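You operate a simulated robot arm through the tools that you are given. There is no shell and no other tool. Be economical: measure what you need, move in short steps, check, and stop when the job is done.

You run a simulated robot arm. Do the job below in one go: nothing can be reset, and whatever is moved stays where it is left.

JOB
Fetch the small steel jug and set it on top of the grey board. Put one of the small blocks from the pale green table top on the frame top. Put the grey grip pad on the olive bench top. Put the oblong green tub on the pink bench top away on the white bench top. Put the orange jar in the navy bucket. Take the little orange mould and put it on the teal bench top. Put the cream slab on the navy bench top away on the top of the black mat. Do these in any order. Set down upright: small steel jug, grey grip pad.

The check looks at the end state, three seconds after you hand in, the way a careful person would. Anything else that was tipped, shoved, dropped, spilled or broken makes it a failure.

ROBOT AND FRAMES
A 7-joint arm with a fingered hand on a trunk, on a base that drives. Base frame: it is fixed to the floor where the robot stands at the start and does not move with it; the origin is under the middle of the robot, x ahead of it, y to its left, z up; the surface under the hand at the start is at about z = 80. Units: cm, rad, N and s.
With the tool pointing down near the work surface it reaches from about 22 to 76 cm from the robot's upright axis, wherever it stands. Its first joint turns from -2.897 to 2.897 rad. Places, roughly: cream slab (6x6x3 cm) [490, 260, 80]; frame top [-140, -200, 100]; grey board (27x16x5 cm) [10, 430, 30]; grey grip pad (10x7x8 cm) [270, 100, 90]; little orange mould (6x6x5 cm) [450, 260, 80]; navy bucket (30x22x16 cm) [170, 640, 30]; oblong green tub (12x10x7 cm) [-160, 630, 80]; olive bench top [480, 40, 80]; orange jar (7x7x11 cm) [110, 650, 90]; small block (7x7x4 cm) [90, 90, 80]; small block (7x7x5 cm) [90, 30, 80]; small block (7x7x6 cm) [80, 60, 80]; small steel jug (15x11x14 cm) [70, 0, 90]; teal bench top [20, 390, 80]; top of the black mat (29x20 cm) [0, 398, 80]; white bench top [220, 650, 80]. Payload 4 kg.
The TCP is the grasp point between the finger pads, 2.8 cm short of the fingertips. In the tool frame z runs along the fingers and y along their closing line. The gripper opens to 16.8 cm. The gripper's body begins 7.9 cm behind the TCP. The gripper is a hand of 4 fingers: y runs from the thumb to the fingers, the wrist lies at [0, 0, -24.9] in the tool frame, and closing takes about 1.5 s.
Orientation is told as [roll, pitch, yaw] about the base's x, y, z axes, in that order, counted from this pose: with the fingers straight down and closing along the base's y, the tool's x points along the base's -x, its y along +y and its z along -z.

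CONTROLS
- The arm moves only by the tool send_rows. Its argument "increments" is a list of rows, each an object of numbers (a shift or turn left out is 0, a gripper value left out holds the last): "tx", "ty", "tz": the shift along the tool's x, y, z in cm; "ax", "ay", "az": the turn, a rotation vector about the tool's x, y, z in rad. In form: [{"tx": .., "ty": .., "tz": .., "ax": .., "ay": .., "az": ..}, ...]. A call has 1 to 10 rows; each row shifts and turns the commanded pose from where the row before left it, along the tool's axes as they then stand. "grip" is the opening, from 0 (shut) to 1 (fully open), set as the call begins (left out, the last holds). Each row takes 0.2 s and may step no farther than 5 cm and 0.15 rad from the row before; otherwise, or with a gripper value out of range, the whole call is refused. A pose out of reach is approached as far as the arm can. The call stops where the force on the tool passes 40 N (or 10 N more than at its start, if that is more) or the arm is blocked; 0.2 s more then pass. Each finger travels about 15.3 cm/s and halts on what it meets, pressing with about 24 N; the grip force reading is that of the motor and also rises with nothing between the fingers. The clock runs only during rows and for 0.2 s after the last one: add rows that do not move to give the fingers time. The reply holds the time, the measured pose of the TCP, the force on the tool along the base axes, the opening and the grip force, in the units named above and with some noise, with the torque about the TCP (base axes, N m) and any sound that the robot's microphone picked up.
- Cameras (640 x 400 px; columns grow to the right, rows downward): "scene" is now at [2.3, 16.96, 148.16]; the picture's right is [0.16, -0.99, 0.00], its down [-0.63, -0.10, -0.77] and it looks along [0.76, 0.12, -0.64] (base axes); focal length 258 px, centre (320, 200). "wrist" rides on the gripper at [6, -6, -11] in the tool frame; the picture's right is [0.71, 0.71, 0.00], its down [-0.56, 0.56, -0.61] and it looks along [-0.43, 0.43, 0.79] (tool axes); focal length 265 px, centre (320, 200).
- camera(camera): a new picture of that camera. No time passes.
- slide_trunk(by): slides the trunk up (or, below 0, down) by that many cm; the arm and the scene camera ride with it, the base frame stays. It gives what a move gives, with no picture.
- roll_base(legs): drives the robot by 1 to 6 legs, each [ahead, turn to the left] in cm and rad, along the robot's own axes; the way and the turn of a leg run together, so that a leg with both is an arc; at most 150 cm and 3.142 rad a leg. The arm and the cameras ride along, it lands a little off, and it stops where it bumps. It gives what a move gives.
- finger_targets(finger1, finger2, finger3, thumb_bend): sets how far each is bent, from 0 (flat) to 100 (curled in); at 30 the hand is open as for a grip, at 70 the pads meet at the TCP. One left out holds its place. A second passes; each finger stops where it meets its share of the squeeze, and holds until it gets a number again. A gripper value or a shape takes the hand back. It gives what a move gives, with no picture; readings hold the bend of each and the force on the fingers (four entries, about 0 where the hand has none), thumb and palm.
- grasp_type(shape): the hand has 4 fingers and takes this shape, open, in about a second: jaw (thumb against the fingers, like two jaws); tri (thumb and two fingers); tip (a fingertip pinch); poke (one finger out to press); point (the index stretched); flat (the hand flat); cup (the hand cupped); fist (a fist). The gripper value then closes the fingers along that shape, each until it touches; the sizes above hold for jaw. It gives what a move gives, with no picture.
- head_to(pan, tilt): turns the head with the scene camera to pan (to the left, within 2.705 rad either way) and tilt (down, from -0.506 to 1.204), counted from straight ahead of the robot. It gives what a move gives.
- measure_at(camera, pixels): for up to 12 pixels [column, row] of the newest picture of that camera ("zoom" is the newest enlarged one), the place [x, y, z] in the base frame of the surface seen there, good to about 0.2 cm, but the place of the scene camera against the robot may be out by one fixed shift of up to 1.2 cm in any direction. No time passes.
- zoom(camera, box): a new picture of the part [left, top, right, bottom] of that camera's present view, enlarged. No time passes.
- finish_job(): hands the job in; it is judged then, once.

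Go step by step. Measure first, check grasps and placings, and put right what went wrong. The budget is 138 turns and 154 pictures, counting those below and the enlarged ones. Unless the task says otherwise, let go and move clear before handing in.

The tools are called after "Request:" as a command line: name --argument value ..., lists and objects as JSON in quotes. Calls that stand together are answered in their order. send_rows: Moves the arm, as the interface text tells. Its arguments: {"type":"object","properties":{"increments":{"type":"array","items":{"type":"object","properties":{"tx":{"type":"number"},"ty":{"type":"number"},"tz":{"type":"number"},"ax":{"type":"number"},"ay":{"type":"number"},"az":{"type":"number"}}}},"grip":{"type":"number"}},"required":["increments"]} The other tools are called the same way: slide_trunk (by) slides the trunk up or down; grasp_type (shape) gives the hand a shape; finger_targets (finger1, finger2, finger3, thumb_bend) moves the fingers one by one; roll_base (legs) drives the base; head_to (pan, tilt) turns the head that bears the scene camera; camera (camera) takes a picture; measure_at (camera, pixels) gives the place of the surface under pixels of a picture; zoom (camera, box) takes an enlarged picture of a part of a camera's view; finish_job () hands the job in.

At the start:

```text
time_s: 0.0
ee_pos: [39.5, 0.91, 104.72]
orientation: [-0.001, 0.0, 0.001]
force: [0.8, -0.3, -0.5]
torque: [0.0, 0.0, 0.01]
gripper_width: 16.8
gripper_force: 0.1
shape: jaw
bend: [30.0, 30.0, 30.0, 30.0]
finger forces: [0.0, 0.0, 0.1, 0.0, 0.0, 0.0]
trunk travel left (down, up): [-50.0, 9.0]
robot x, y, heading: [-0.36, 0.11, -0.001]
head pan, tilt: [0.161, 0.691]
```

scene: 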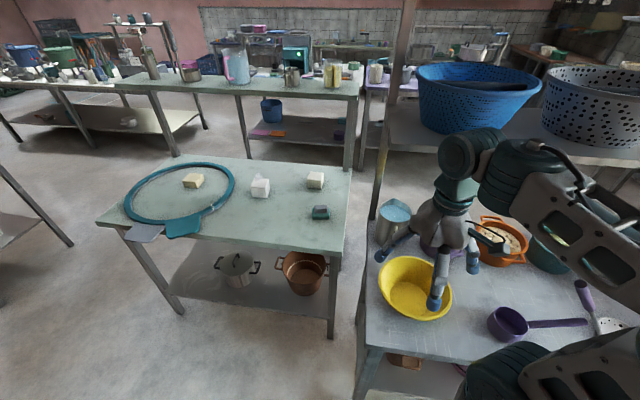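
wrist: 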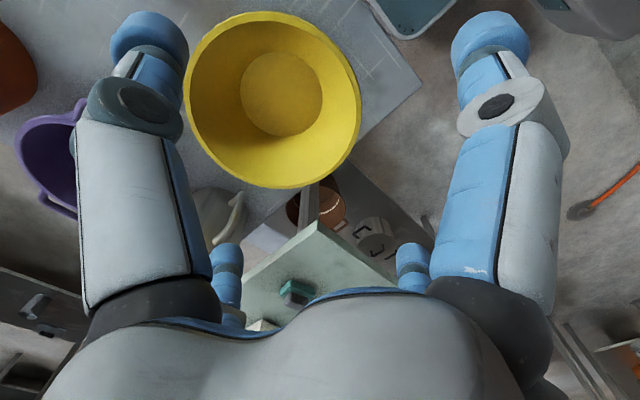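

The scene picture shows a jug-like item near (395,215) behind the hand and blocks on the pale green table at (193,180), (260,187) and (315,180). I'll look closer first.

Request:
zoom --camera "scene" --box '[340, 170, 640, 358]'

Request:
zoom --camera "scene" --box '[0, 0, 400, 250]'

Request:
measure_at --camera "scene" --pixels '[[395, 212], [193, 180], [260, 187], [315, 180], [320, 211], [345, 178], [97, 222], [333, 255], [375, 300], [365, 225], [200, 160], [410, 270]]'

```text
2.13 times, centred on (490, 264) of scene
```

zoom: 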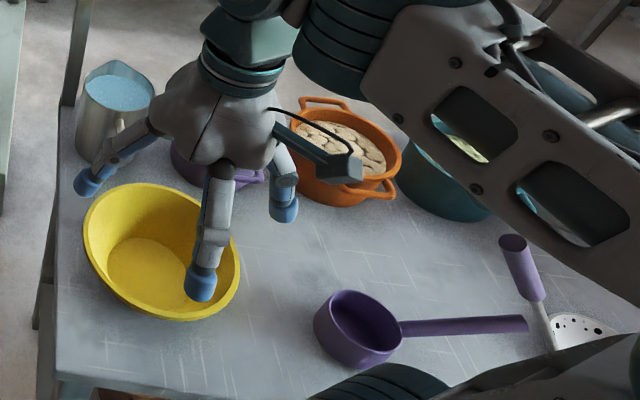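

```text
1.60 times, centred on (200, 125) of scene
```

zoom: 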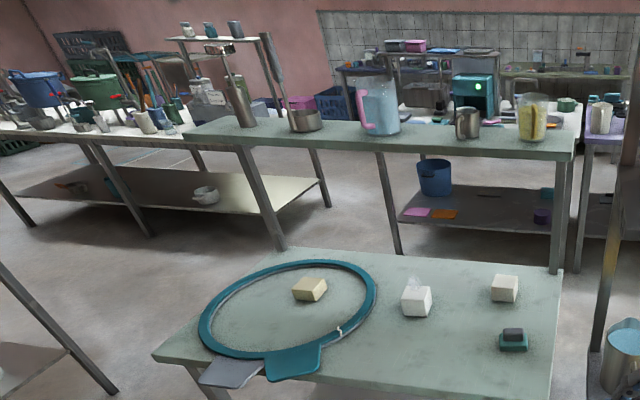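

```text
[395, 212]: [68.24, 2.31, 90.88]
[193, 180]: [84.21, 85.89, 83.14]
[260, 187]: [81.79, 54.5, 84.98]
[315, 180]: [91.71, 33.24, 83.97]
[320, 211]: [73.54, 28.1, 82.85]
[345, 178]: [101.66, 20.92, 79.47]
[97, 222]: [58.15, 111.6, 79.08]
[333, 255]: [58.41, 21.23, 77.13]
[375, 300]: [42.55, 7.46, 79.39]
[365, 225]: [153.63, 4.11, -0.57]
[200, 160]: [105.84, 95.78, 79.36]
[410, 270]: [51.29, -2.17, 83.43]
```

The jug at (395,212) holds a blue liquid, so it needs gentle handling. I'll look around to learn the room's layout before touching anything.

Request:
head_to --pan 1.5 --tilt 0.35

Request:
camera --camera "scene"

Request:
head_to --pan -2.2 --tilt 0.45

Request:
camera --camera "scene"

Request:
head_to --pan 0.5 --tilt 0.35

Request:
camera --camera "scene"

```text
time_s: 1.5
ee_pos: [39.59, 0.84, 104.78]
orientation: [0.001, -0.001, 0.0]
force: [-0.1, 0.0, 0.2]
torque: [0.02, -0.02, 0.0]
gripper_width: 16.79
gripper_force: 0.0
shape: jaw
bend: [30.0, 30.0, 30.0, 30.0]
finger forces: [0.0, 0.0, 0.1, 0.0, 0.0, 0.0]
trunk travel left (down, up): [-50.0, 9.0]
robot x, y, heading: [-0.24, -0.2, -0.001]
head pan, tilt: [1.499, 0.351]
```

```text
149 pictures are left
```

scene: 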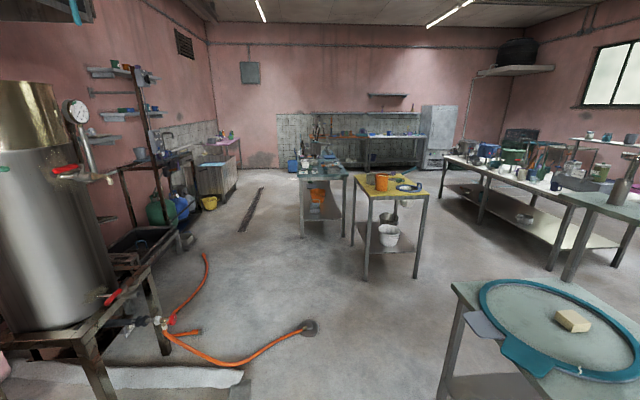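

```text
time_s: 4.6
ee_pos: [39.54, 0.87, 104.69]
orientation: [0.001, 0.0, -0.001]
force: [-0.1, 0.5, -0.8]
torque: [0.01, 0.0, 0.01]
gripper_width: 16.81
gripper_force: 0.1
shape: jaw
bend: [30.0, 30.0, 30.0, 30.0]
finger forces: [0.1, 0.0, 0.1, 0.1, 0.0, 0.0]
trunk travel left (down, up): [-50.0, 9.0]
robot x, y, heading: [0.13, 0.02, 0.001]
head pan, tilt: [-2.201, 0.45]
```

```text
148 pictures are left
```

scene: 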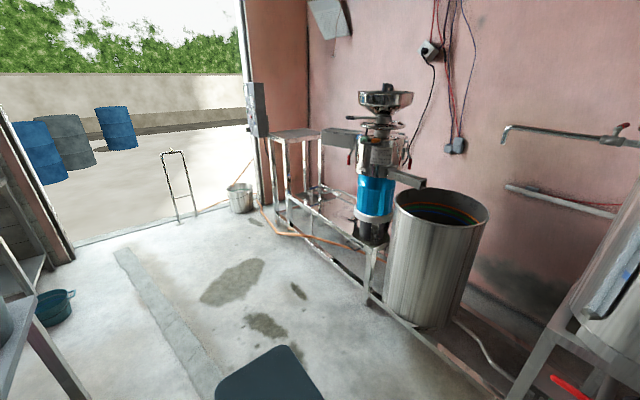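

```text
time_s: 7.0
ee_pos: [39.47, 0.83, 104.81]
orientation: [0.0, 0.0, 0.0]
force: [0.9, 0.0, 0.3]
torque: [-0.01, -0.03, -0.02]
gripper_width: 16.81
gripper_force: 0.1
shape: jaw
bend: [30.0, 30.0, 30.0, 30.0]
finger forces: [0.0, 0.0, 0.0, 0.0, 0.0, 0.0]
trunk travel left (down, up): [-50.0, 9.0]
robot x, y, heading: [0.07, -0.01, 0.0]
head pan, tilt: [0.499, 0.351]
```

```text
147 pictures are left
```

scene: 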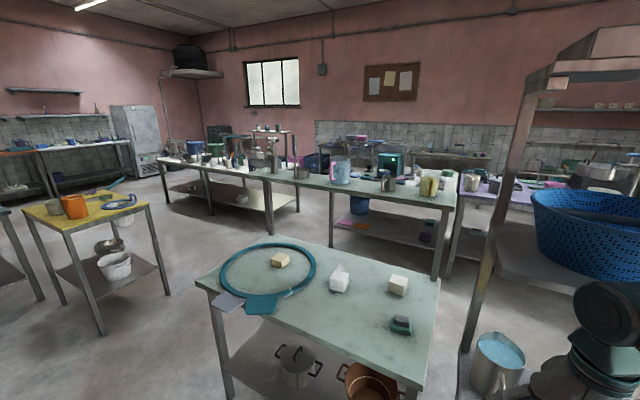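

I'll measure the shelf above the jug, its post, and the jug itself in the current picture.

Request:
measure_at --camera "scene" --pixels '[[485, 265], [470, 345], [505, 275], [560, 290], [500, 340], [522, 352], [485, 385], [502, 375], [545, 230], [495, 130], [398, 278], [400, 325]]'

Request:
zoom --camera "scene" --box '[400, 200, 640, 400]'

Request:
zoom --camera "wrist" --box '[100, 130, 400, 320]'

```text
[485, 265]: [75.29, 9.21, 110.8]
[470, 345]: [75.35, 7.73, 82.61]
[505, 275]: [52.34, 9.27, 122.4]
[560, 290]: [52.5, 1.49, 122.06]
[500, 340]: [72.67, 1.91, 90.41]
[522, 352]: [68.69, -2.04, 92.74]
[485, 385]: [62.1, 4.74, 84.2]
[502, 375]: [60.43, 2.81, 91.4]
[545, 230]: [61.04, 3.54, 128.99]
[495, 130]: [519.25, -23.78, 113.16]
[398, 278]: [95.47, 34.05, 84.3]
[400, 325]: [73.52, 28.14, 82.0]
```

```text
2.00 times, centred on (520, 300) of scene
```

zoom: 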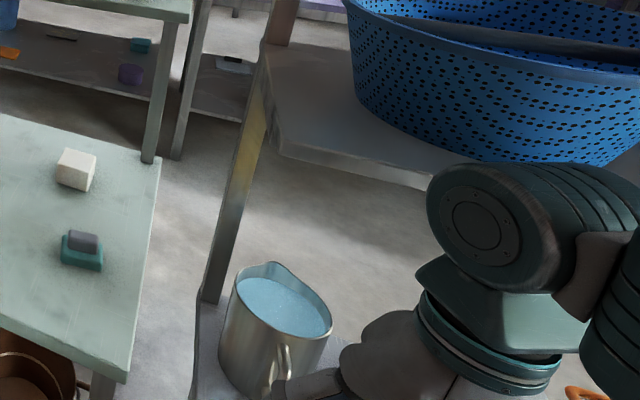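

```text
2.11 times, centred on (250, 225) of wrist
```

zoom: 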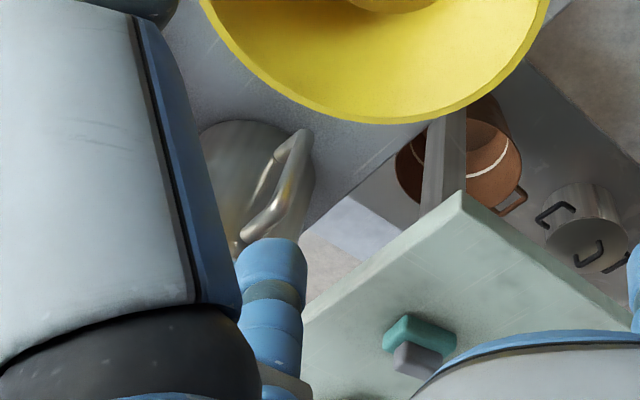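

The jug at (500,375) stands under a shelf edge at x≈52, z≈122, with a post near (75,9), so I'll approach it diagonally past that corner. I'll drive to about (20,46) facing the jug.

Request:
roll_base --legs '[[0, 1.161], [50.2, 0], [0, -1.92]]'

Request:
head_to --pan 0.0 --tilt 0.85

Request:
camera --camera "scene"

Request:
camera --camera "wrist"

```text
time_s: 17.4
ee_pos: [49.38, 20.02, 104.72]
orientation: [0.0, 0.002, -0.745]
force: [0.3, 0.7, 0.3]
torque: [-0.02, -0.01, -0.01]
gripper_width: 16.76
gripper_force: 0.1
shape: jaw
bend: [30.0, 30.0, 30.0, 30.0]
finger forces: [0.0, 0.1, 0.1, 0.1, 0.0, 0.0]
trunk travel left (down, up): [-50.0, 9.0]
robot x, y, heading: [19.75, 45.8, -0.745]
head pan, tilt: [0.499, 0.351]
```

```text
time_s: 18.4
ee_pos: [49.29, 20.1, 104.7]
orientation: [0.0, 0.0, -0.745]
force: [0.5, 1.3, 0.2]
torque: [0.03, -0.02, 0.01]
gripper_width: 16.78
gripper_force: 0.1
shape: jaw
bend: [30.0, 30.0, 30.0, 30.0]
finger forces: [0.0, 0.0, 0.0, 0.1, 0.0, 0.1]
trunk travel left (down, up): [-50.0, 9.0]
robot x, y, heading: [19.72, 46.21, -0.746]
head pan, tilt: [0.0, 0.85]
```

```text
144 pictures are left
```

scene: 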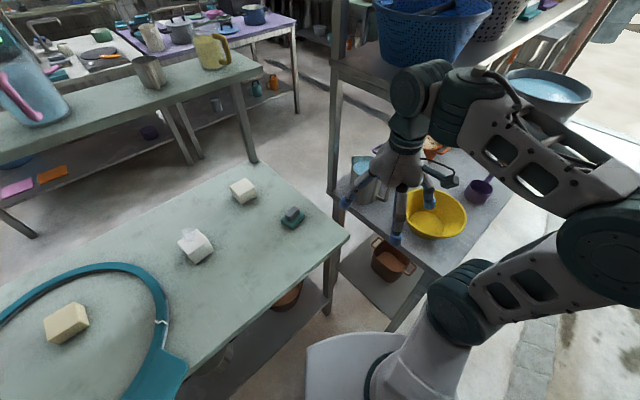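

```text
143 pictures are left
```

wrist: 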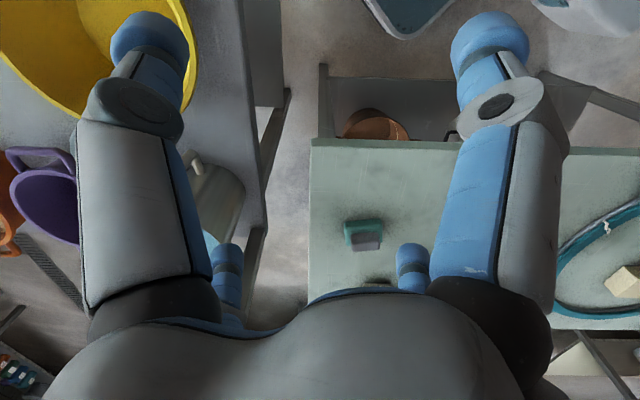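

Now the blocks are at (243,190), (195,245) and (68,322) in the scene picture. I'll measure the nearest one and check scene measures against the wrist's.

Request:
measure_at --camera "scene" --pixels '[[243, 186], [233, 185], [255, 186], [241, 180], [244, 193], [291, 211], [385, 263], [393, 245], [362, 168], [349, 240], [195, 240], [350, 330]]'

Request:
measure_at --camera "wrist" --pixels '[[362, 228], [365, 242], [195, 165], [205, 190], [230, 185], [210, 240], [222, 215], [312, 145], [187, 40], [208, 180]]'

Request:
zoom --camera "scene" --box '[140, 150, 340, 275]'

Request:
zoom --camera "scene" --box '[310, 110, 470, 260]'

```text
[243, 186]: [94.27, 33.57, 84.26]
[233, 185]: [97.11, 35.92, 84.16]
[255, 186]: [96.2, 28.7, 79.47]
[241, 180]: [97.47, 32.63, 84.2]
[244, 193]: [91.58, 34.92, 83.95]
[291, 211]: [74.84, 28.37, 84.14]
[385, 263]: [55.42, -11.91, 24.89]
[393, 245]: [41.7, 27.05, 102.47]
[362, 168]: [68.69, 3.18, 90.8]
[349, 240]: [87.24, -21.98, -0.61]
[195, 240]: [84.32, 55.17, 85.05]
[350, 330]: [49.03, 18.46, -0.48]
```

```text
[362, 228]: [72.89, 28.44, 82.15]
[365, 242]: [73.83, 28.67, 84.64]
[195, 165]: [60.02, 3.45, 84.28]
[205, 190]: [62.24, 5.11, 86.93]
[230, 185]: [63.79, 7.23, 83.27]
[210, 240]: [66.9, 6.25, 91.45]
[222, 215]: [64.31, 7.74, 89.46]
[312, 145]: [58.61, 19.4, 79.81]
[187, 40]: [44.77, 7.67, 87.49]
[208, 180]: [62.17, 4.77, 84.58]
```

```text
3.20 times, centred on (240, 212) of scene
```

zoom: 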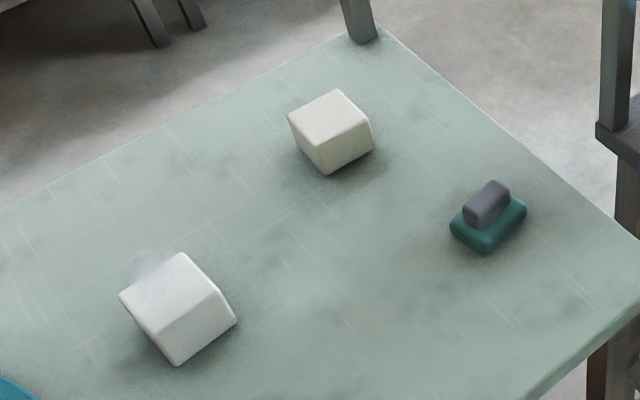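

```text
2.67 times, centred on (390, 185) of scene
```

zoom: 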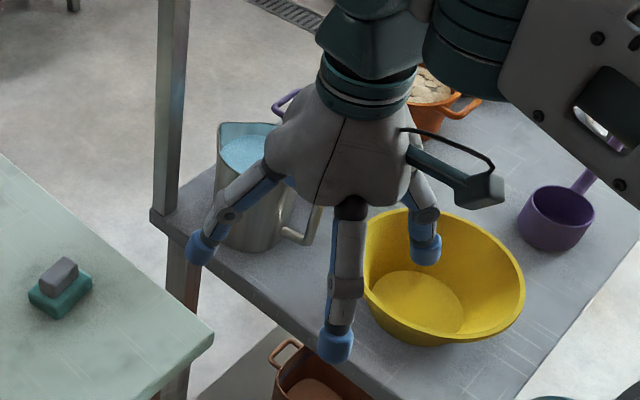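

The white block at (195,245) seems to give off mist, so I'll use the cream one at (243,186), but it is 76 cm off. I'll measure my base's shell to see how close I can stand.

Request:
measure_at --camera "scene" --pixels '[[310, 350], [340, 340], [380, 337], [320, 380], [395, 340], [310, 395], [345, 345], [270, 330], [325, 290], [233, 345], [330, 315], [285, 290]]'

Request:
zoom --camera "scene" --box '[180, 230, 450, 400]'

```text
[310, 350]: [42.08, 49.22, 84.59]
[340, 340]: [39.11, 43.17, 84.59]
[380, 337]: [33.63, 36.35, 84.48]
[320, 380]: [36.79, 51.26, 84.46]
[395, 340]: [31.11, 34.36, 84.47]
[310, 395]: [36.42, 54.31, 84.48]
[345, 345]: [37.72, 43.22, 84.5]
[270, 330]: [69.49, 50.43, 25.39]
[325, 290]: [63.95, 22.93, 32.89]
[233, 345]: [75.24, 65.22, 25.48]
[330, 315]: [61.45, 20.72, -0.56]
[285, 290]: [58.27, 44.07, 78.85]
```

```text
2.35 times, centred on (315, 315) of scene
```

zoom: 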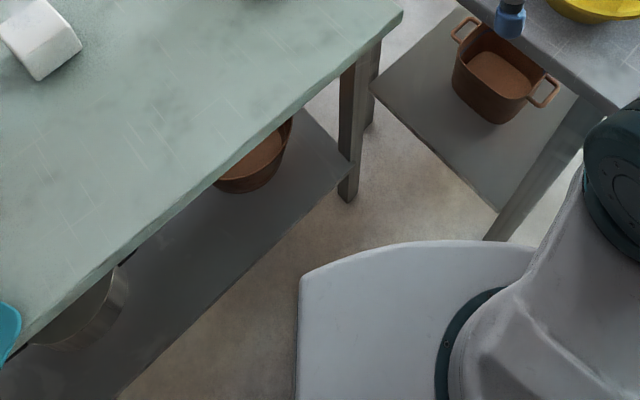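

The plate above the base reaches about 17 cm forward, so I can stand at about (27,36) facing the table. Driving there.

Request:
roll_base --legs '[[0, -0.205], [12.5, 0], [0, 0.95]]'

Request:
camera --camera "wrist"

```text
time_s: 20.8
ee_pos: [49.65, 4.78, 105.18]
orientation: [0.009, -0.013, -0.965]
force: [0.4, 0.8, -0.1]
torque: [-0.04, 0.01, 0.0]
gripper_width: 16.83
gripper_force: 0.0
shape: jaw
bend: [30.0, 30.0, 30.0, 30.0]
finger forces: [0.0, 0.0, 0.0, 0.1, 0.0, 0.1]
trunk travel left (down, up): [-50.0, 9.0]
robot x, y, heading: [26.66, 35.7, -0.96]
head pan, tilt: [0.0, 0.85]
stopped in leg 3: the robot was blocked; the commanded pose is now the measured one
```

```text
139 pictures are left
```

wrist: 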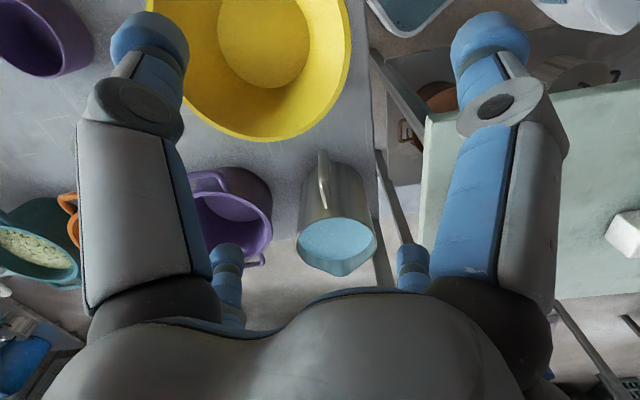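

The turn was blocked, most likely by my wrist against the shelf edge above the jug (the jug is now at (335,220) in the wrist view). I'll back off, turn there, then go ahead.

Request:
roll_base --legs '[[-15, 0], [0, 0.75]]'

Request:
camera --camera "scene"

```text
time_s: 24.1
ee_pos: [56.95, 41.29, 104.98]
orientation: [0.002, -0.005, -0.213]
force: [0.1, -0.2, 0.8]
torque: [-0.05, 0.03, -0.02]
gripper_width: 16.77
gripper_force: 0.1
shape: jaw
bend: [30.0, 30.0, 30.0, 30.0]
finger forces: [0.0, 0.0, 0.1, 0.1, 0.0, 0.0]
trunk travel left (down, up): [-50.0, 9.0]
robot x, y, heading: [17.71, 48.43, -0.215]
head pan, tilt: [0.0, 0.85]
```

```text
138 pictures are left
```

scene: 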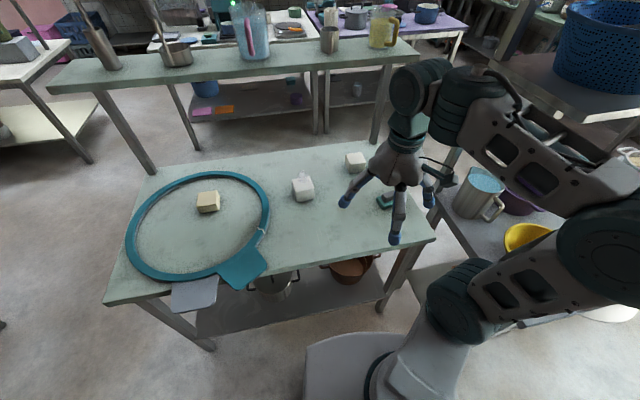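

Nothing looks disturbed. I'll drive 12 cm ahead and view the block at (355,162) from the wrist.

Request:
roll_base --legs '[[12, 0]]'

Request:
camera --camera "wrist"

Request:
camera --camera "scene"

```text
time_s: 25.4
ee_pos: [68.83, 38.88, 105.01]
orientation: [0.003, -0.006, -0.21]
force: [1.7, 0.1, 0.0]
torque: [0.0, 0.0, -0.01]
gripper_width: 16.81
gripper_force: 0.0
shape: jaw
bend: [30.0, 30.0, 30.0, 30.0]
finger forces: [0.1, 0.1, 0.1, 0.0, 0.0, 0.0]
trunk travel left (down, up): [-50.0, 9.0]
robot x, y, heading: [29.95, 45.65, -0.207]
head pan, tilt: [0.0, 0.85]
```

```text
137 pictures are left
```

wrist: 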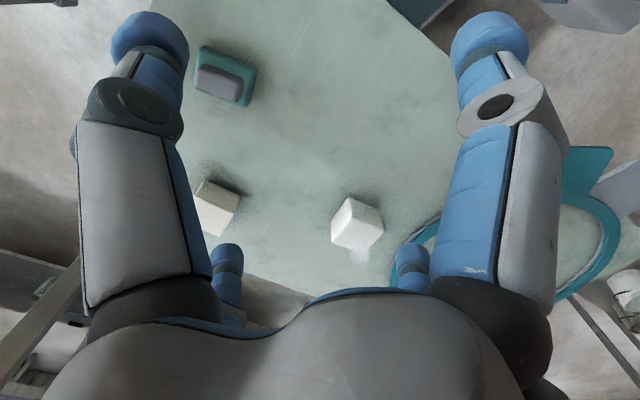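

```text
136 pictures are left
```

scene: 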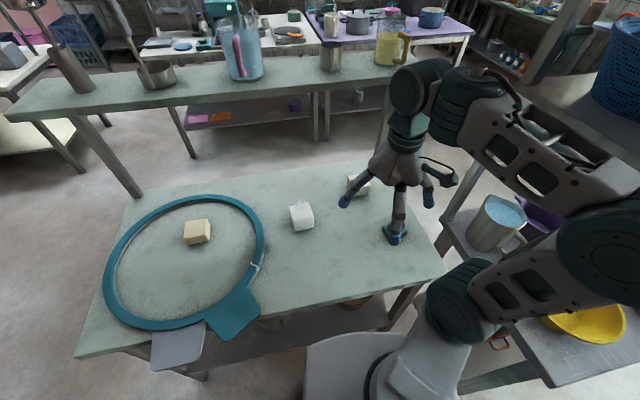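

The block lies almost straight ahead of the hand at about 26 cm, and I'll move above it at this height then look with the wrist camera.

Request:
send_rows --increments '[{"tx": -4.5}, {"tx": -4.5}, {"tx": -4.5}, {"tx": -4.5}, {"tx": -4.5}, {}]' --grip 1

Request:
camera --camera "wrist"

```text
time_s: 26.8
ee_pos: [90.49, 33.95, 105.23]
orientation: [0.003, -0.004, -0.217]
force: [-10.8, -2.9, -6.9]
torque: [0.35, -1.12, -0.1]
gripper_width: 16.81
gripper_force: 0.0
shape: jaw
bend: [30.0, 30.0, 30.0, 30.0]
finger forces: [0.0, 0.0, 0.0, 0.0, 0.0, 13.3]
trunk travel left (down, up): [-50.0, 9.0]
robot x, y, heading: [29.43, 45.66, -0.214]
head pan, tilt: [0.0, 0.85]
```

```text
135 pictures are left
```

wrist: 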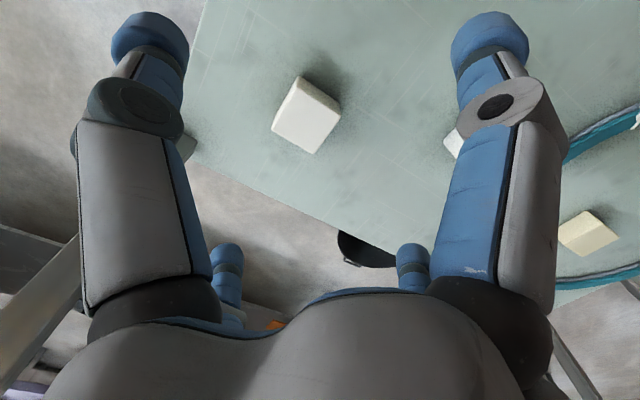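

The reading shows an odd 13 N at the palm; I'll check the scene picture and re-read.

Request:
send_rows --increments '[{}, {}]'

Request:
camera --camera "scene"

Request:
measure_at --camera "wrist" --pixels '[[302, 77], [273, 127], [340, 112], [316, 152], [305, 115], [285, 100], [325, 130], [260, 90]]'

```text
time_s: 27.4
ee_pos: [90.51, 34.02, 105.11]
orientation: [0.002, -0.003, -0.211]
force: [-11.7, -4.1, -11.1]
torque: [0.34, -1.09, -0.02]
gripper_width: 16.8
gripper_force: 0.1
shape: jaw
bend: [30.0, 30.0, 30.0, 30.0]
finger forces: [0.0, 0.0, 0.1, 0.0, 0.0, 16.2]
trunk travel left (down, up): [-50.0, 9.0]
robot x, y, heading: [29.8, 45.36, -0.203]
head pan, tilt: [0.0, 0.85]
```

```text
134 pictures are left
```

scene: 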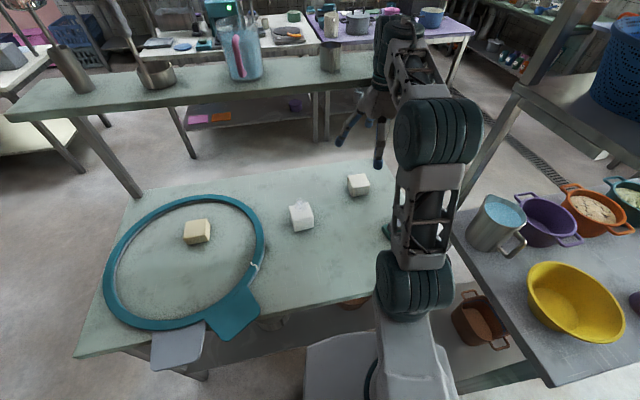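

```text
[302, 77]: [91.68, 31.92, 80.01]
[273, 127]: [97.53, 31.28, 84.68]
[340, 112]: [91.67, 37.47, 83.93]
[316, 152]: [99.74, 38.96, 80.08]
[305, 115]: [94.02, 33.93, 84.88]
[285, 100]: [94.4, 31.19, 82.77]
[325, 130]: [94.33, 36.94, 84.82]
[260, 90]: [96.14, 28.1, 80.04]
```

I'll measure the second bench's near edge and zoom on the hand to see what it might touch.

Request:
measure_at --camera "scene" --pixels '[[300, 87], [350, 78], [365, 130], [345, 135], [378, 160], [330, 60], [390, 40], [380, 90], [440, 85], [358, 185]]'

Request:
zoom --camera "scene" --box '[300, 0, 500, 200]'

```text
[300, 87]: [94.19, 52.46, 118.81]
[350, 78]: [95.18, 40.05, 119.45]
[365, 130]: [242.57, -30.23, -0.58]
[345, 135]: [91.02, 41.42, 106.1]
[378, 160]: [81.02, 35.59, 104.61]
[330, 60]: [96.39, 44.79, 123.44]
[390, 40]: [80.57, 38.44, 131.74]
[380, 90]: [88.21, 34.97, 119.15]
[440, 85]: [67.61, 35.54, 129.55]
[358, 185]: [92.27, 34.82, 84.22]
```

```text
2.00 times, centred on (400, 100) of scene
```

zoom: 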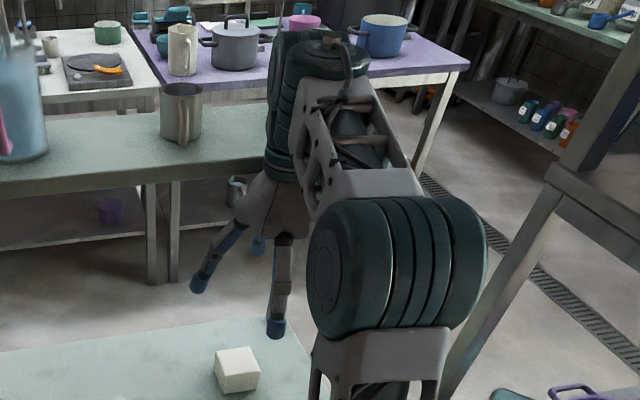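

The pale-green strip is a raised shelf (edge x≈94, z≈119) above the table, and my palm is touching its edge. I'll back off, square up to the block (axis-aligned at about (94.6,34.4)) and tilt the fingers forward to reach under.

Request:
send_rows --increments '[{"tx": 4}, {"tx": 4}, {"az": -0.105}, {"az": -0.106}, {"ay": -0.125}, {"ay": -0.125}, {"ay": -0.125}, {"ay": -0.125}, {}]'

Request:
camera --camera "scene"

```text
time_s: 29.4
ee_pos: [82.92, 35.77, 105.0]
orientation: [0.0, -0.507, 0.0]
force: [-0.2, -0.6, 0.3]
torque: [0.04, 0.01, -0.01]
gripper_width: 16.8
gripper_force: 0.1
shape: jaw
bend: [30.0, 30.0, 30.0, 30.0]
finger forces: [0.0, 0.0, 0.1, 0.0, 0.1, 0.0]
trunk travel left (down, up): [-50.0, 9.0]
robot x, y, heading: [29.78, 45.8, -0.213]
head pan, tilt: [0.0, 0.85]
```

```text
132 pictures are left
```

scene: 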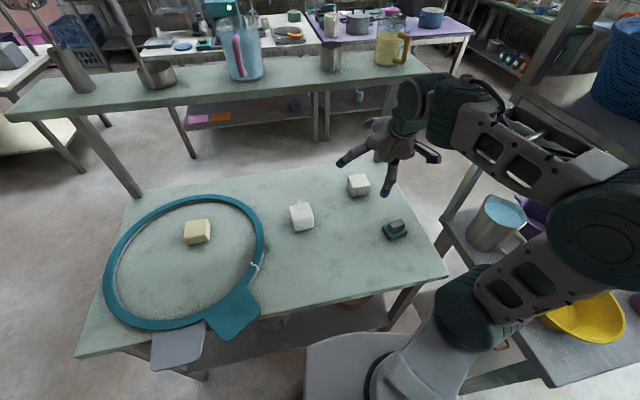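

Clear of contact now. I'll lower 15 cm and shift to the block's line.

Request:
send_rows --increments '[{"tx": 2.43, "tz": 4.37}, {"tx": 2.43, "tz": 4.37, "ty": -1.4}, {"tx": 2.43, "tz": 4.37}, {"tx": -4.0, "tz": 2.2}, {}]'

Request:
camera --camera "wrist"

Request:
camera --camera "scene"

```text
refused: row 2 steps farther than a row can; nothing moved
```

```text
131 pictures are left
```

wrist: 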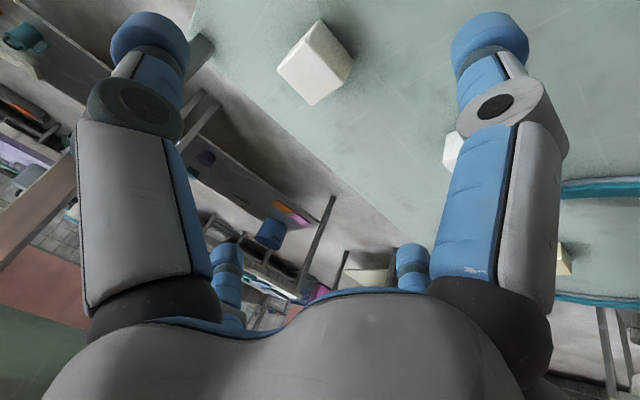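

```text
130 pictures are left
```

scene: 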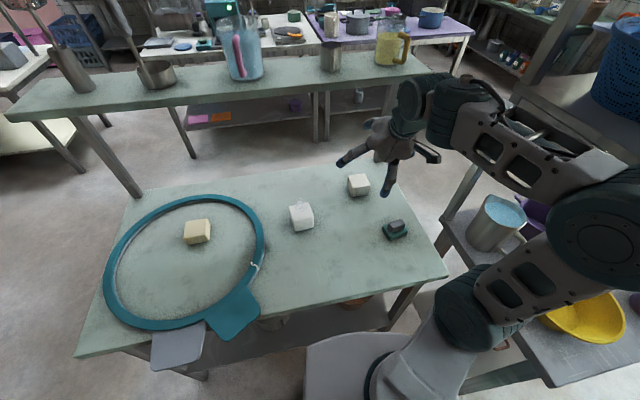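

The step was just over the limit, so I'll resend with smaller rows.

Request:
send_rows --increments '[{"tx": 2.3, "tz": 4.2}, {"tx": 2.3, "tz": 4.2}, {"tx": 2.3, "tz": 4.2}, {"ty": -1.4}, {"tx": -4.0, "tz": 2.2}, {}]'

Request:
camera --camera "wrist"

```text
time_s: 30.8
ee_pos: [87.66, 34.47, 90.6]
orientation: [0.003, -0.505, 0.0]
force: [0.4, 0.4, -0.8]
torque: [-0.01, 0.02, 0.01]
gripper_width: 16.81
gripper_force: 0.0
shape: jaw
bend: [30.0, 30.0, 30.0, 30.0]
finger forces: [0.0, 0.1, 0.0, 0.1, 0.0, 0.0]
trunk travel left (down, up): [-50.0, 9.0]
robot x, y, heading: [29.76, 45.72, -0.211]
head pan, tilt: [0.0, 0.85]
```

```text
129 pictures are left
```

wrist: 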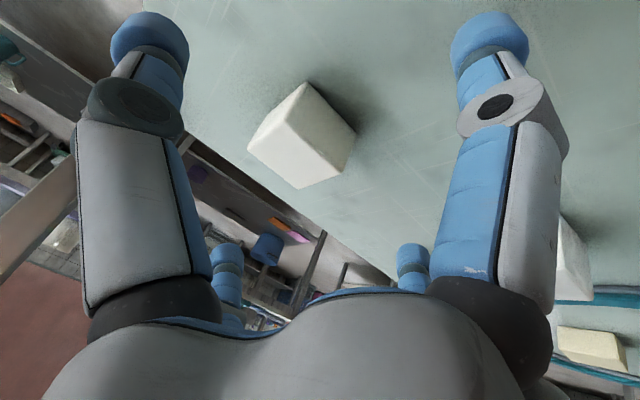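

The block at (300,140) is centred between the fingers; I'll go in along the tool and close.

Request:
send_rows --increments '[{"tx": -0.9, "tz": 3.15}, {"tx": -0.9, "tz": 3.15}, {"tx": -0.9, "tz": 3.1}, {}]'

Request:
send_rows --increments '[{}, {}, {}, {}, {}, {}, {}, {}]' --grip 0.2

Request:
camera --camera "wrist"

```text
time_s: 31.4
ee_pos: [92.58, 34.36, 87.46]
orientation: [0.002, -0.529, 0.0]
force: [-1.9, 1.0, 16.9]
torque: [0.07, 1.58, -0.13]
gripper_width: 16.78
gripper_force: 0.1
shape: jaw
bend: [26.0, 30.0, 30.0, 30.0]
finger forces: [17.4, 0.0, 0.1, 0.0, 0.0, 0.0]
trunk travel left (down, up): [-50.0, 9.0]
robot x, y, heading: [29.59, 45.54, -0.205]
head pan, tilt: [0.0, 0.85]
stopped in row 3: the force on the tool passed its limit at 59 N (the readings are from after the stop); the commanded pose is now the measured one
```

```text
time_s: 33.2
ee_pos: [92.4, 34.45, 87.09]
orientation: [0.002, -0.524, -0.003]
force: [-1.8, -0.5, 11.5]
torque: [-0.14, -0.07, -0.02]
gripper_width: 3.45
gripper_force: 13.6
shape: jaw
bend: [77.0, 79.0, 70.0, 49.0]
finger forces: [12.4, 12.4, 0.0, 0.0, 17.9, 0.0]
trunk travel left (down, up): [-50.0, 9.0]
robot x, y, heading: [29.86, 45.88, -0.206]
head pan, tilt: [0.0, 0.85]
```

```text
128 pictures are left
```

wrist: 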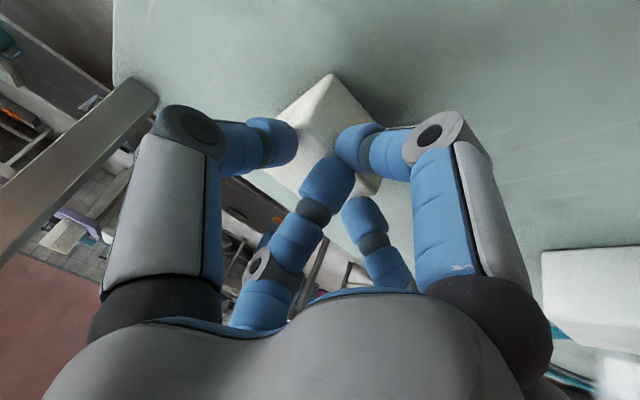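

The force rose when finger 1 met something at z≈86, most likely the table under the tilted hand, and closing reached only the block's top (width 3.5). I'll open, rise along the tool and look at how the fingers are laid out.

Request:
send_rows --increments '[{}, {}, {}, {}, {}, {}, {"tz": -3}, {"tz": -3}, {}]' --grip 1

Request:
camera --camera "wrist"

Request:
zoom --camera "scene" --box '[290, 60, 470, 240]'

```text
time_s: 35.2
ee_pos: [89.3, 34.39, 92.19]
orientation: [0.0, -0.522, 0.001]
force: [-0.1, -0.7, 0.4]
torque: [0.0, 0.0, -0.01]
gripper_width: 16.79
gripper_force: 0.1
shape: jaw
bend: [30.0, 30.0, 30.0, 30.0]
finger forces: [0.2, 0.0, 0.1, 0.0, 0.1, 0.0]
trunk travel left (down, up): [-50.0, 9.0]
robot x, y, heading: [29.96, 45.46, -0.214]
head pan, tilt: [0.0, 0.85]
```

```text
127 pictures are left
```

wrist: 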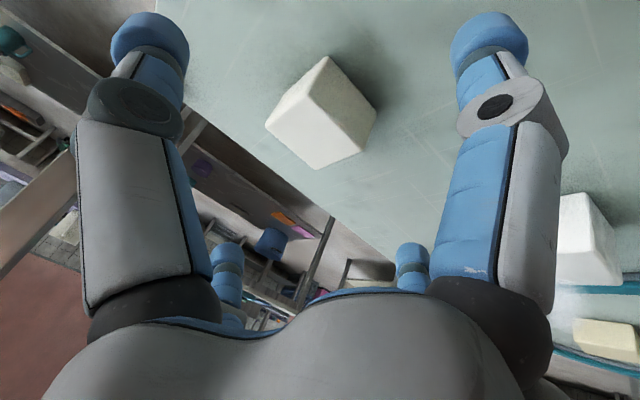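

```text
2.22 times, centred on (380, 150) of scene
```

zoom: 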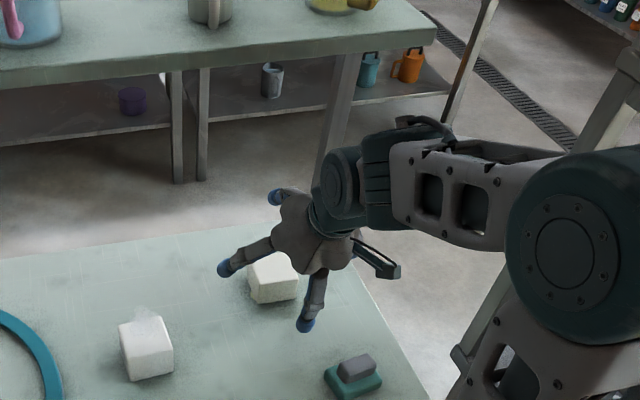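

I'll measure the four fingertips and the block's corners in the wrist picture.

Request:
measure_at --camera "wrist" --pixels '[[150, 40], [490, 40], [228, 258], [410, 258], [328, 56], [266, 125], [377, 112], [318, 170], [325, 110], [320, 40]]'

```text
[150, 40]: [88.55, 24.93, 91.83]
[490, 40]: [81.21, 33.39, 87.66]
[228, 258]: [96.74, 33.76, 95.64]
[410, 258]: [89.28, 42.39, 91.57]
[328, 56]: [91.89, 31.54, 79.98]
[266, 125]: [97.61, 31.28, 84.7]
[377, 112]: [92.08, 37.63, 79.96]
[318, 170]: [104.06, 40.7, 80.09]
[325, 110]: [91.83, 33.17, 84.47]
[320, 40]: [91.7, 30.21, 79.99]
```

The four fingers sit in a cross: thumb at -y, one at +y, two at ±x, and the +x one (finger 1, underneath) hit the table. I'll curl finger 1 away and use thumb against finger 2.

Request:
finger_targets --finger1 100

Request:
camera --camera "wrist"

```text
time_s: 36.2
ee_pos: [89.33, 34.37, 92.21]
orientation: [0.002, -0.521, 0.001]
force: [0.4, -0.3, -0.5]
torque: [0.02, -0.02, -0.01]
gripper_width: 9.78
gripper_force: 0.0
shape: fingers
bend: [100.0, 30.0, 30.0, 30.0]
finger forces: [0.1, 0.1, 0.0, 0.0, 0.0, 0.1]
trunk travel left (down, up): [-50.0, 9.0]
robot x, y, heading: [29.7, 45.58, -0.209]
head pan, tilt: [0.0, 0.85]
```

```text
125 pictures are left
```

wrist: 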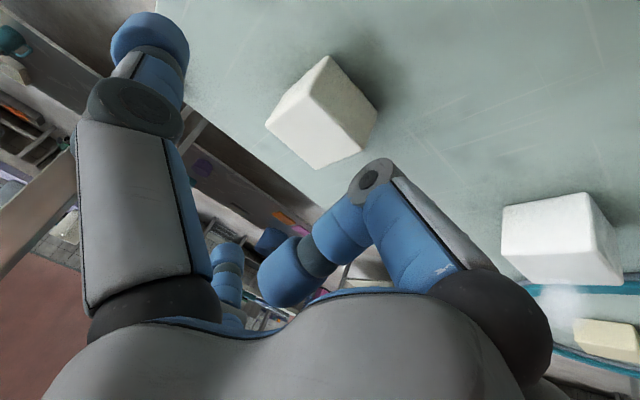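

Finger 1 is curled out of the way. I'll move 9 cm straight along the tool to bring thumb and finger 2 around the block.

Request:
send_rows --increments '[{"tz": 3}, {"tz": 3}, {"tz": 2}, {"tz": 1}, {}]'

Request:
camera --camera "wrist"

```text
time_s: 37.4
ee_pos: [93.92, 34.53, 84.46]
orientation: [0.003, -0.523, -0.001]
force: [0.1, -1.0, -0.1]
torque: [0.0, 0.0, 0.0]
gripper_width: 9.76
gripper_force: 0.2
shape: fingers
bend: [100.0, 30.0, 30.0, 30.0]
finger forces: [0.0, 0.1, 0.0, 0.0, 0.1, 0.1]
trunk travel left (down, up): [-50.0, 9.0]
robot x, y, heading: [29.93, 45.42, -0.21]
head pan, tilt: [0.0, 0.85]
```

```text
124 pictures are left
```

wrist: 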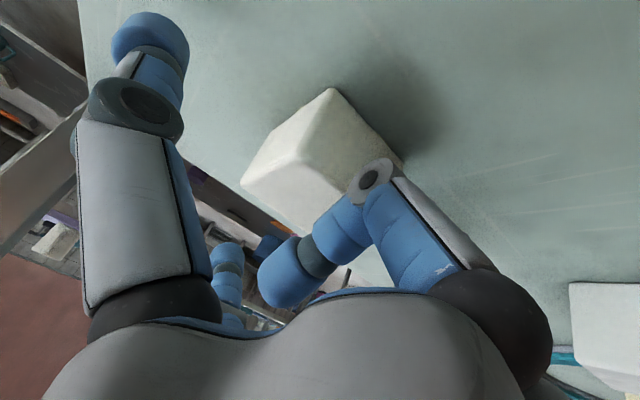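

No contact yet. I'll go 0.8 cm further and close thumb and finger 2.

Request:
send_rows --increments '[{"tz": 0.8}, {}]'

Request:
finger_targets --finger2 75 --thumb_bend 75

Request:
camera --camera "wrist"

```text
time_s: 38.0
ee_pos: [94.34, 34.49, 83.78]
orientation: [0.002, -0.523, 0.0]
force: [0.6, 0.3, 0.6]
torque: [0.02, 0.03, -0.01]
gripper_width: 9.77
gripper_force: 0.1
shape: fingers
bend: [100.0, 30.0, 30.0, 30.0]
finger forces: [0.0, 0.0, 0.0, 0.0, 0.0, 0.0]
trunk travel left (down, up): [-50.0, 9.0]
robot x, y, heading: [29.77, 45.79, -0.211]
head pan, tilt: [0.0, 0.85]
```

```text
time_s: 39.0
ee_pos: [94.29, 34.47, 83.83]
orientation: [0.003, -0.524, -0.002]
force: [0.2, -1.9, 2.6]
torque: [0.12, 0.01, -0.01]
gripper_width: 5.93
gripper_force: 11.7
shape: fingers
bend: [100.0, 49.0, 30.0, 61.0]
finger forces: [4.7, 8.1, 0.0, 0.0, 10.6, 0.0]
trunk travel left (down, up): [-50.0, 9.0]
robot x, y, heading: [29.45, 46.11, -0.211]
head pan, tilt: [0.0, 0.85]
```

```text
123 pictures are left
```

wrist: 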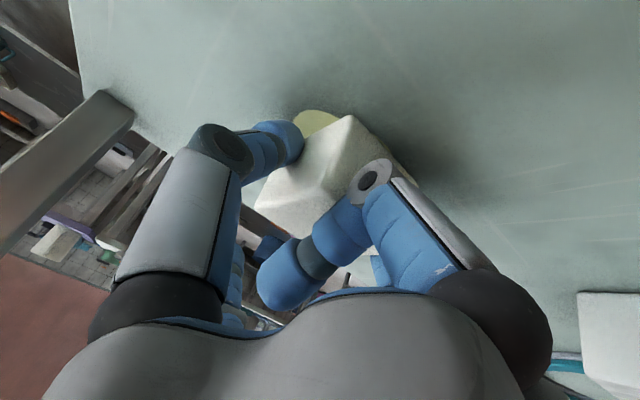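

The block is held (width 5.9, thumb 10.6 N against finger 2 8.1 N). I'll lift it 4 cm and draw it back out from under the shelf.

Request:
send_rows --increments '[{"tx": -1, "tz": -1.73}, {"tx": -1, "tz": -1.73}, {"tx": 3.46, "tz": -2}, {"tx": 3.46, "tz": -2}, {"tx": 3.46, "tz": -2}, {"tx": 3.46, "tz": -2}, {}]'

Request:
camera --camera "scene"

Request:
camera --camera "wrist"

```text
time_s: 40.6
ee_pos: [78.25, 34.43, 87.83]
orientation: [0.001, -0.523, -0.002]
force: [-0.7, -1.4, -1.9]
torque: [-0.03, 0.01, 0.01]
gripper_width: 5.87
gripper_force: 10.6
shape: fingers
bend: [100.0, 49.0, 30.0, 61.0]
finger forces: [3.2, 8.9, 0.0, 0.0, 9.7, 0.1]
trunk travel left (down, up): [-50.0, 9.0]
robot x, y, heading: [29.89, 45.77, -0.209]
head pan, tilt: [0.0, 0.85]
```

```text
122 pictures are left
```

scene: 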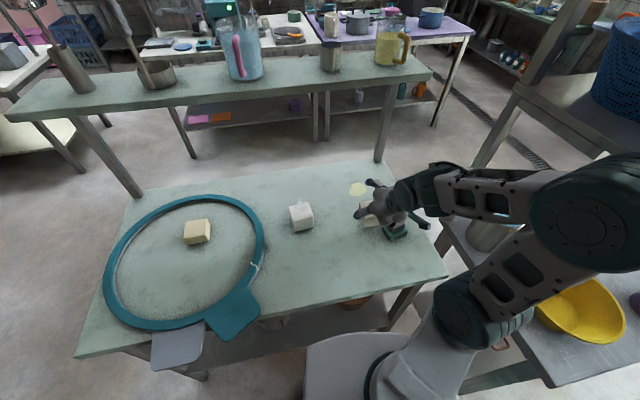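

```text
121 pictures are left
```

wrist: 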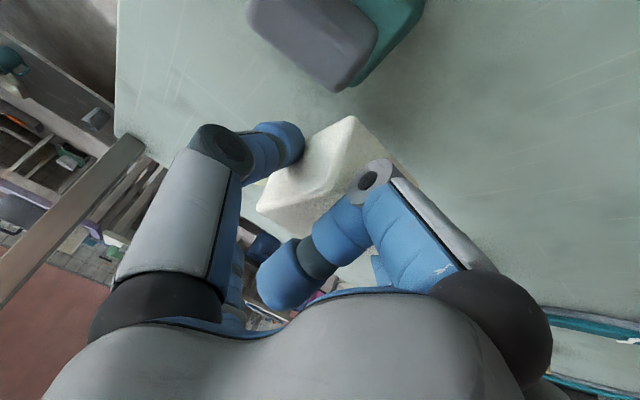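

The block is held and clear; a pale mark is left on the table at (355,190), and everything else stands. I'll raise and retract the arm.

Request:
send_rows --increments '[{"tx": -2.25, "tz": -3.9}, {"tx": -2.25, "tz": -3.9}, {"tx": -2.25, "tz": -3.9}, {"tx": -2.25, "tz": -3.9}, {"tx": 4, "tz": -2.3}, {"tx": 4, "tz": -2.3}, {"tx": 4, "tz": -2.3}, {"tx": 4, "tz": -2.3}, {}]'

Request:
head_to --pan -2.2 --tilt 0.6

Request:
camera --camera "scene"

```text
time_s: 42.6
ee_pos: [59.9, 34.36, 105.79]
orientation: [0.002, -0.523, 0.0]
force: [-0.5, -0.1, -3.3]
torque: [-0.03, 0.03, -0.01]
gripper_width: 5.87
gripper_force: 10.5
shape: fingers
bend: [100.0, 49.0, 30.0, 61.0]
finger forces: [2.4, 9.1, 0.0, 0.1, 9.7, 0.1]
trunk travel left (down, up): [-50.0, 9.0]
robot x, y, heading: [29.87, 45.27, -0.208]
head pan, tilt: [0.0, 0.85]
```

```text
time_s: 44.7
ee_pos: [59.91, 34.47, 105.72]
orientation: [0.0, -0.522, 0.0]
force: [-0.2, 0.6, -1.8]
torque: [-0.02, -0.01, 0.02]
gripper_width: 5.88
gripper_force: 10.5
shape: fingers
bend: [100.0, 49.0, 30.0, 61.0]
finger forces: [2.4, 9.1, 0.0, 0.0, 9.7, 0.1]
trunk travel left (down, up): [-50.0, 9.0]
robot x, y, heading: [29.47, 45.47, -0.208]
head pan, tilt: [-2.201, 0.6]
```

```text
120 pictures are left
```

scene: 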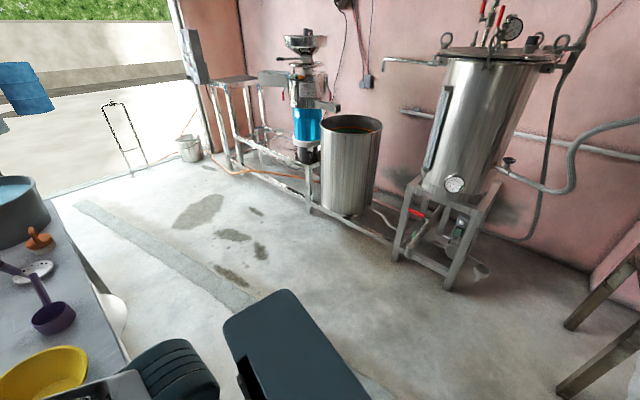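

I see the frame at (230,80); I'll measure it and the free floor.

Request:
measure_at --camera "scene" --pixels '[[230, 79], [212, 84], [245, 76], [222, 76], [243, 82], [228, 165], [310, 210], [395, 255], [450, 285], [250, 300], [125, 300], [115, 345]]'

Request:
zoom --camera "scene" --box '[160, 30, 360, 210]'

```text
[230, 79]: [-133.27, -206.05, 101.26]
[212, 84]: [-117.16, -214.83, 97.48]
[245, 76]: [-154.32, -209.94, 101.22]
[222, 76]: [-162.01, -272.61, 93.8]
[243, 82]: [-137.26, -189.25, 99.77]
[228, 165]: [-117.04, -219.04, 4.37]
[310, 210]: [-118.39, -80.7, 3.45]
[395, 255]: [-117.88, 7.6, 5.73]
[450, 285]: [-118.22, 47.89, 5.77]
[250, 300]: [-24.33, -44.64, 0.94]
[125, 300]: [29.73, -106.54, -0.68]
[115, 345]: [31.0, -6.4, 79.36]
```

```text
2.22 times, centred on (260, 120) of scene
```

zoom: 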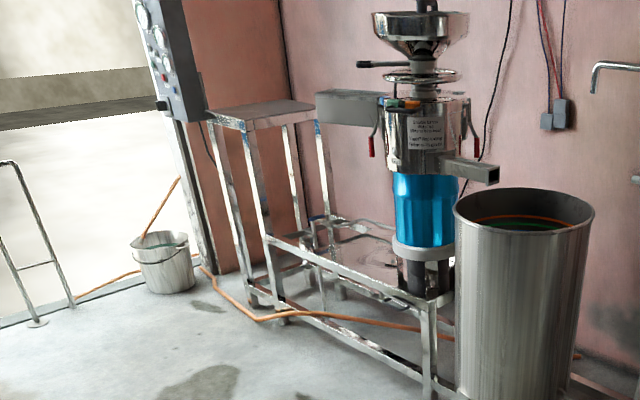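

The frame top spans about x -117..-160, y -190..-215 at z≈101. I'll raise the trunk, back off the table, and drive to about (-66,-202) facing -x.

Request:
slide_trunk --by 8.5

Request:
roll_base --legs '[[-30, 0], [0, -1.619], [131, 0], [131, 0], [0, -1.315]]'

Request:
head_to --pan 0.1 --tilt 0.7

Request:
camera --camera "scene"

Request:
camera --camera "wrist"

```text
time_s: 45.9
ee_pos: [60.1, 34.28, 114.2]
orientation: [0.001, -0.521, 0.0]
force: [-0.7, 0.4, -1.6]
torque: [-0.06, 0.02, -0.01]
gripper_width: 5.84
gripper_force: 10.9
shape: fingers
bend: [100.0, 49.0, 30.0, 61.0]
finger forces: [2.3, 9.1, 0.0, 0.1, 9.8, 0.0]
trunk travel left (down, up): [-58.5, 0.5]
robot x, y, heading: [29.77, 45.56, -0.213]
head pan, tilt: [-2.201, 0.6]
```

```text
time_s: 67.5
ee_pos: [-97.26, -196.76, 114.24]
orientation: [0.002, -0.524, -2.936]
force: [0.4, 0.2, -1.8]
torque: [0.03, -0.02, 0.01]
gripper_width: 5.85
gripper_force: 10.9
shape: fingers
bend: [100.0, 49.0, 30.0, 62.0]
finger forces: [1.6, 9.3, 0.0, 0.0, 9.7, 0.0]
trunk travel left (down, up): [-58.5, 0.5]
robot x, y, heading: [-65.34, -201.7, 3.137]
head pan, tilt: [-2.201, 0.6]
```

```text
time_s: 69.6
ee_pos: [-97.25, -196.78, 114.27]
orientation: [0.003, -0.523, -2.936]
force: [0.3, -0.4, -2.2]
torque: [0.02, -0.03, 0.0]
gripper_width: 5.79
gripper_force: 10.0
shape: fingers
bend: [100.0, 49.0, 30.0, 62.0]
finger forces: [1.6, 9.4, 0.0, 0.1, 9.8, 0.1]
trunk travel left (down, up): [-58.5, 0.5]
robot x, y, heading: [-65.85, -201.86, 3.142]
head pan, tilt: [0.099, 0.7]
```

```text
118 pictures are left
```

scene: 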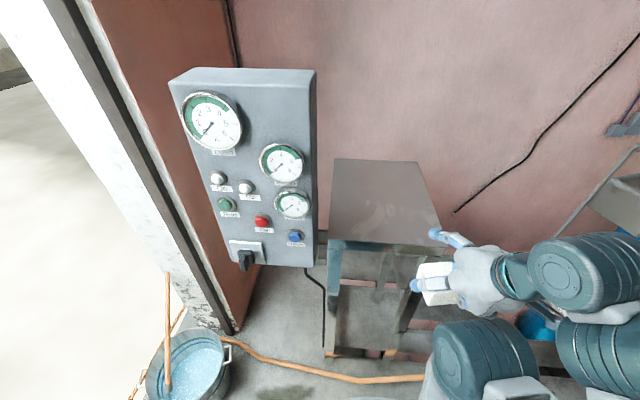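

```text
117 pictures are left
```

wrist: 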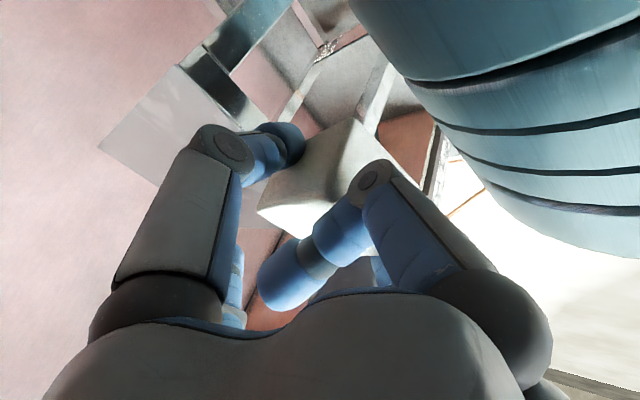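

The frame top is at (380,200); measuring its corners.

Request:
measure_at --camera "scene" --pixels '[[337, 163], [415, 165], [435, 240], [333, 235], [380, 200], [435, 272], [440, 300], [315, 100]]'

Request:
measure_at --camera "wrist" --pixels '[[165, 110], [345, 125], [262, 208], [330, 180], [175, 70], [130, 145]]'

```text
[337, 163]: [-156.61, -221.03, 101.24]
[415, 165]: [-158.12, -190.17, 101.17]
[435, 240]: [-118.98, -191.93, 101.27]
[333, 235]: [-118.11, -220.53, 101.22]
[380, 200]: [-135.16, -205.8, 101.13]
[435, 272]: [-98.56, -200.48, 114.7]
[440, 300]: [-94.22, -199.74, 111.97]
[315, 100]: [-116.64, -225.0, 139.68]
```

```text
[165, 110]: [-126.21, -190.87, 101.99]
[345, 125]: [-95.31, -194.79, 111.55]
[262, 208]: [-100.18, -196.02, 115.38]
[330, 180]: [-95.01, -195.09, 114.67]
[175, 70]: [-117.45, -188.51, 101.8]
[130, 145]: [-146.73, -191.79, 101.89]
```

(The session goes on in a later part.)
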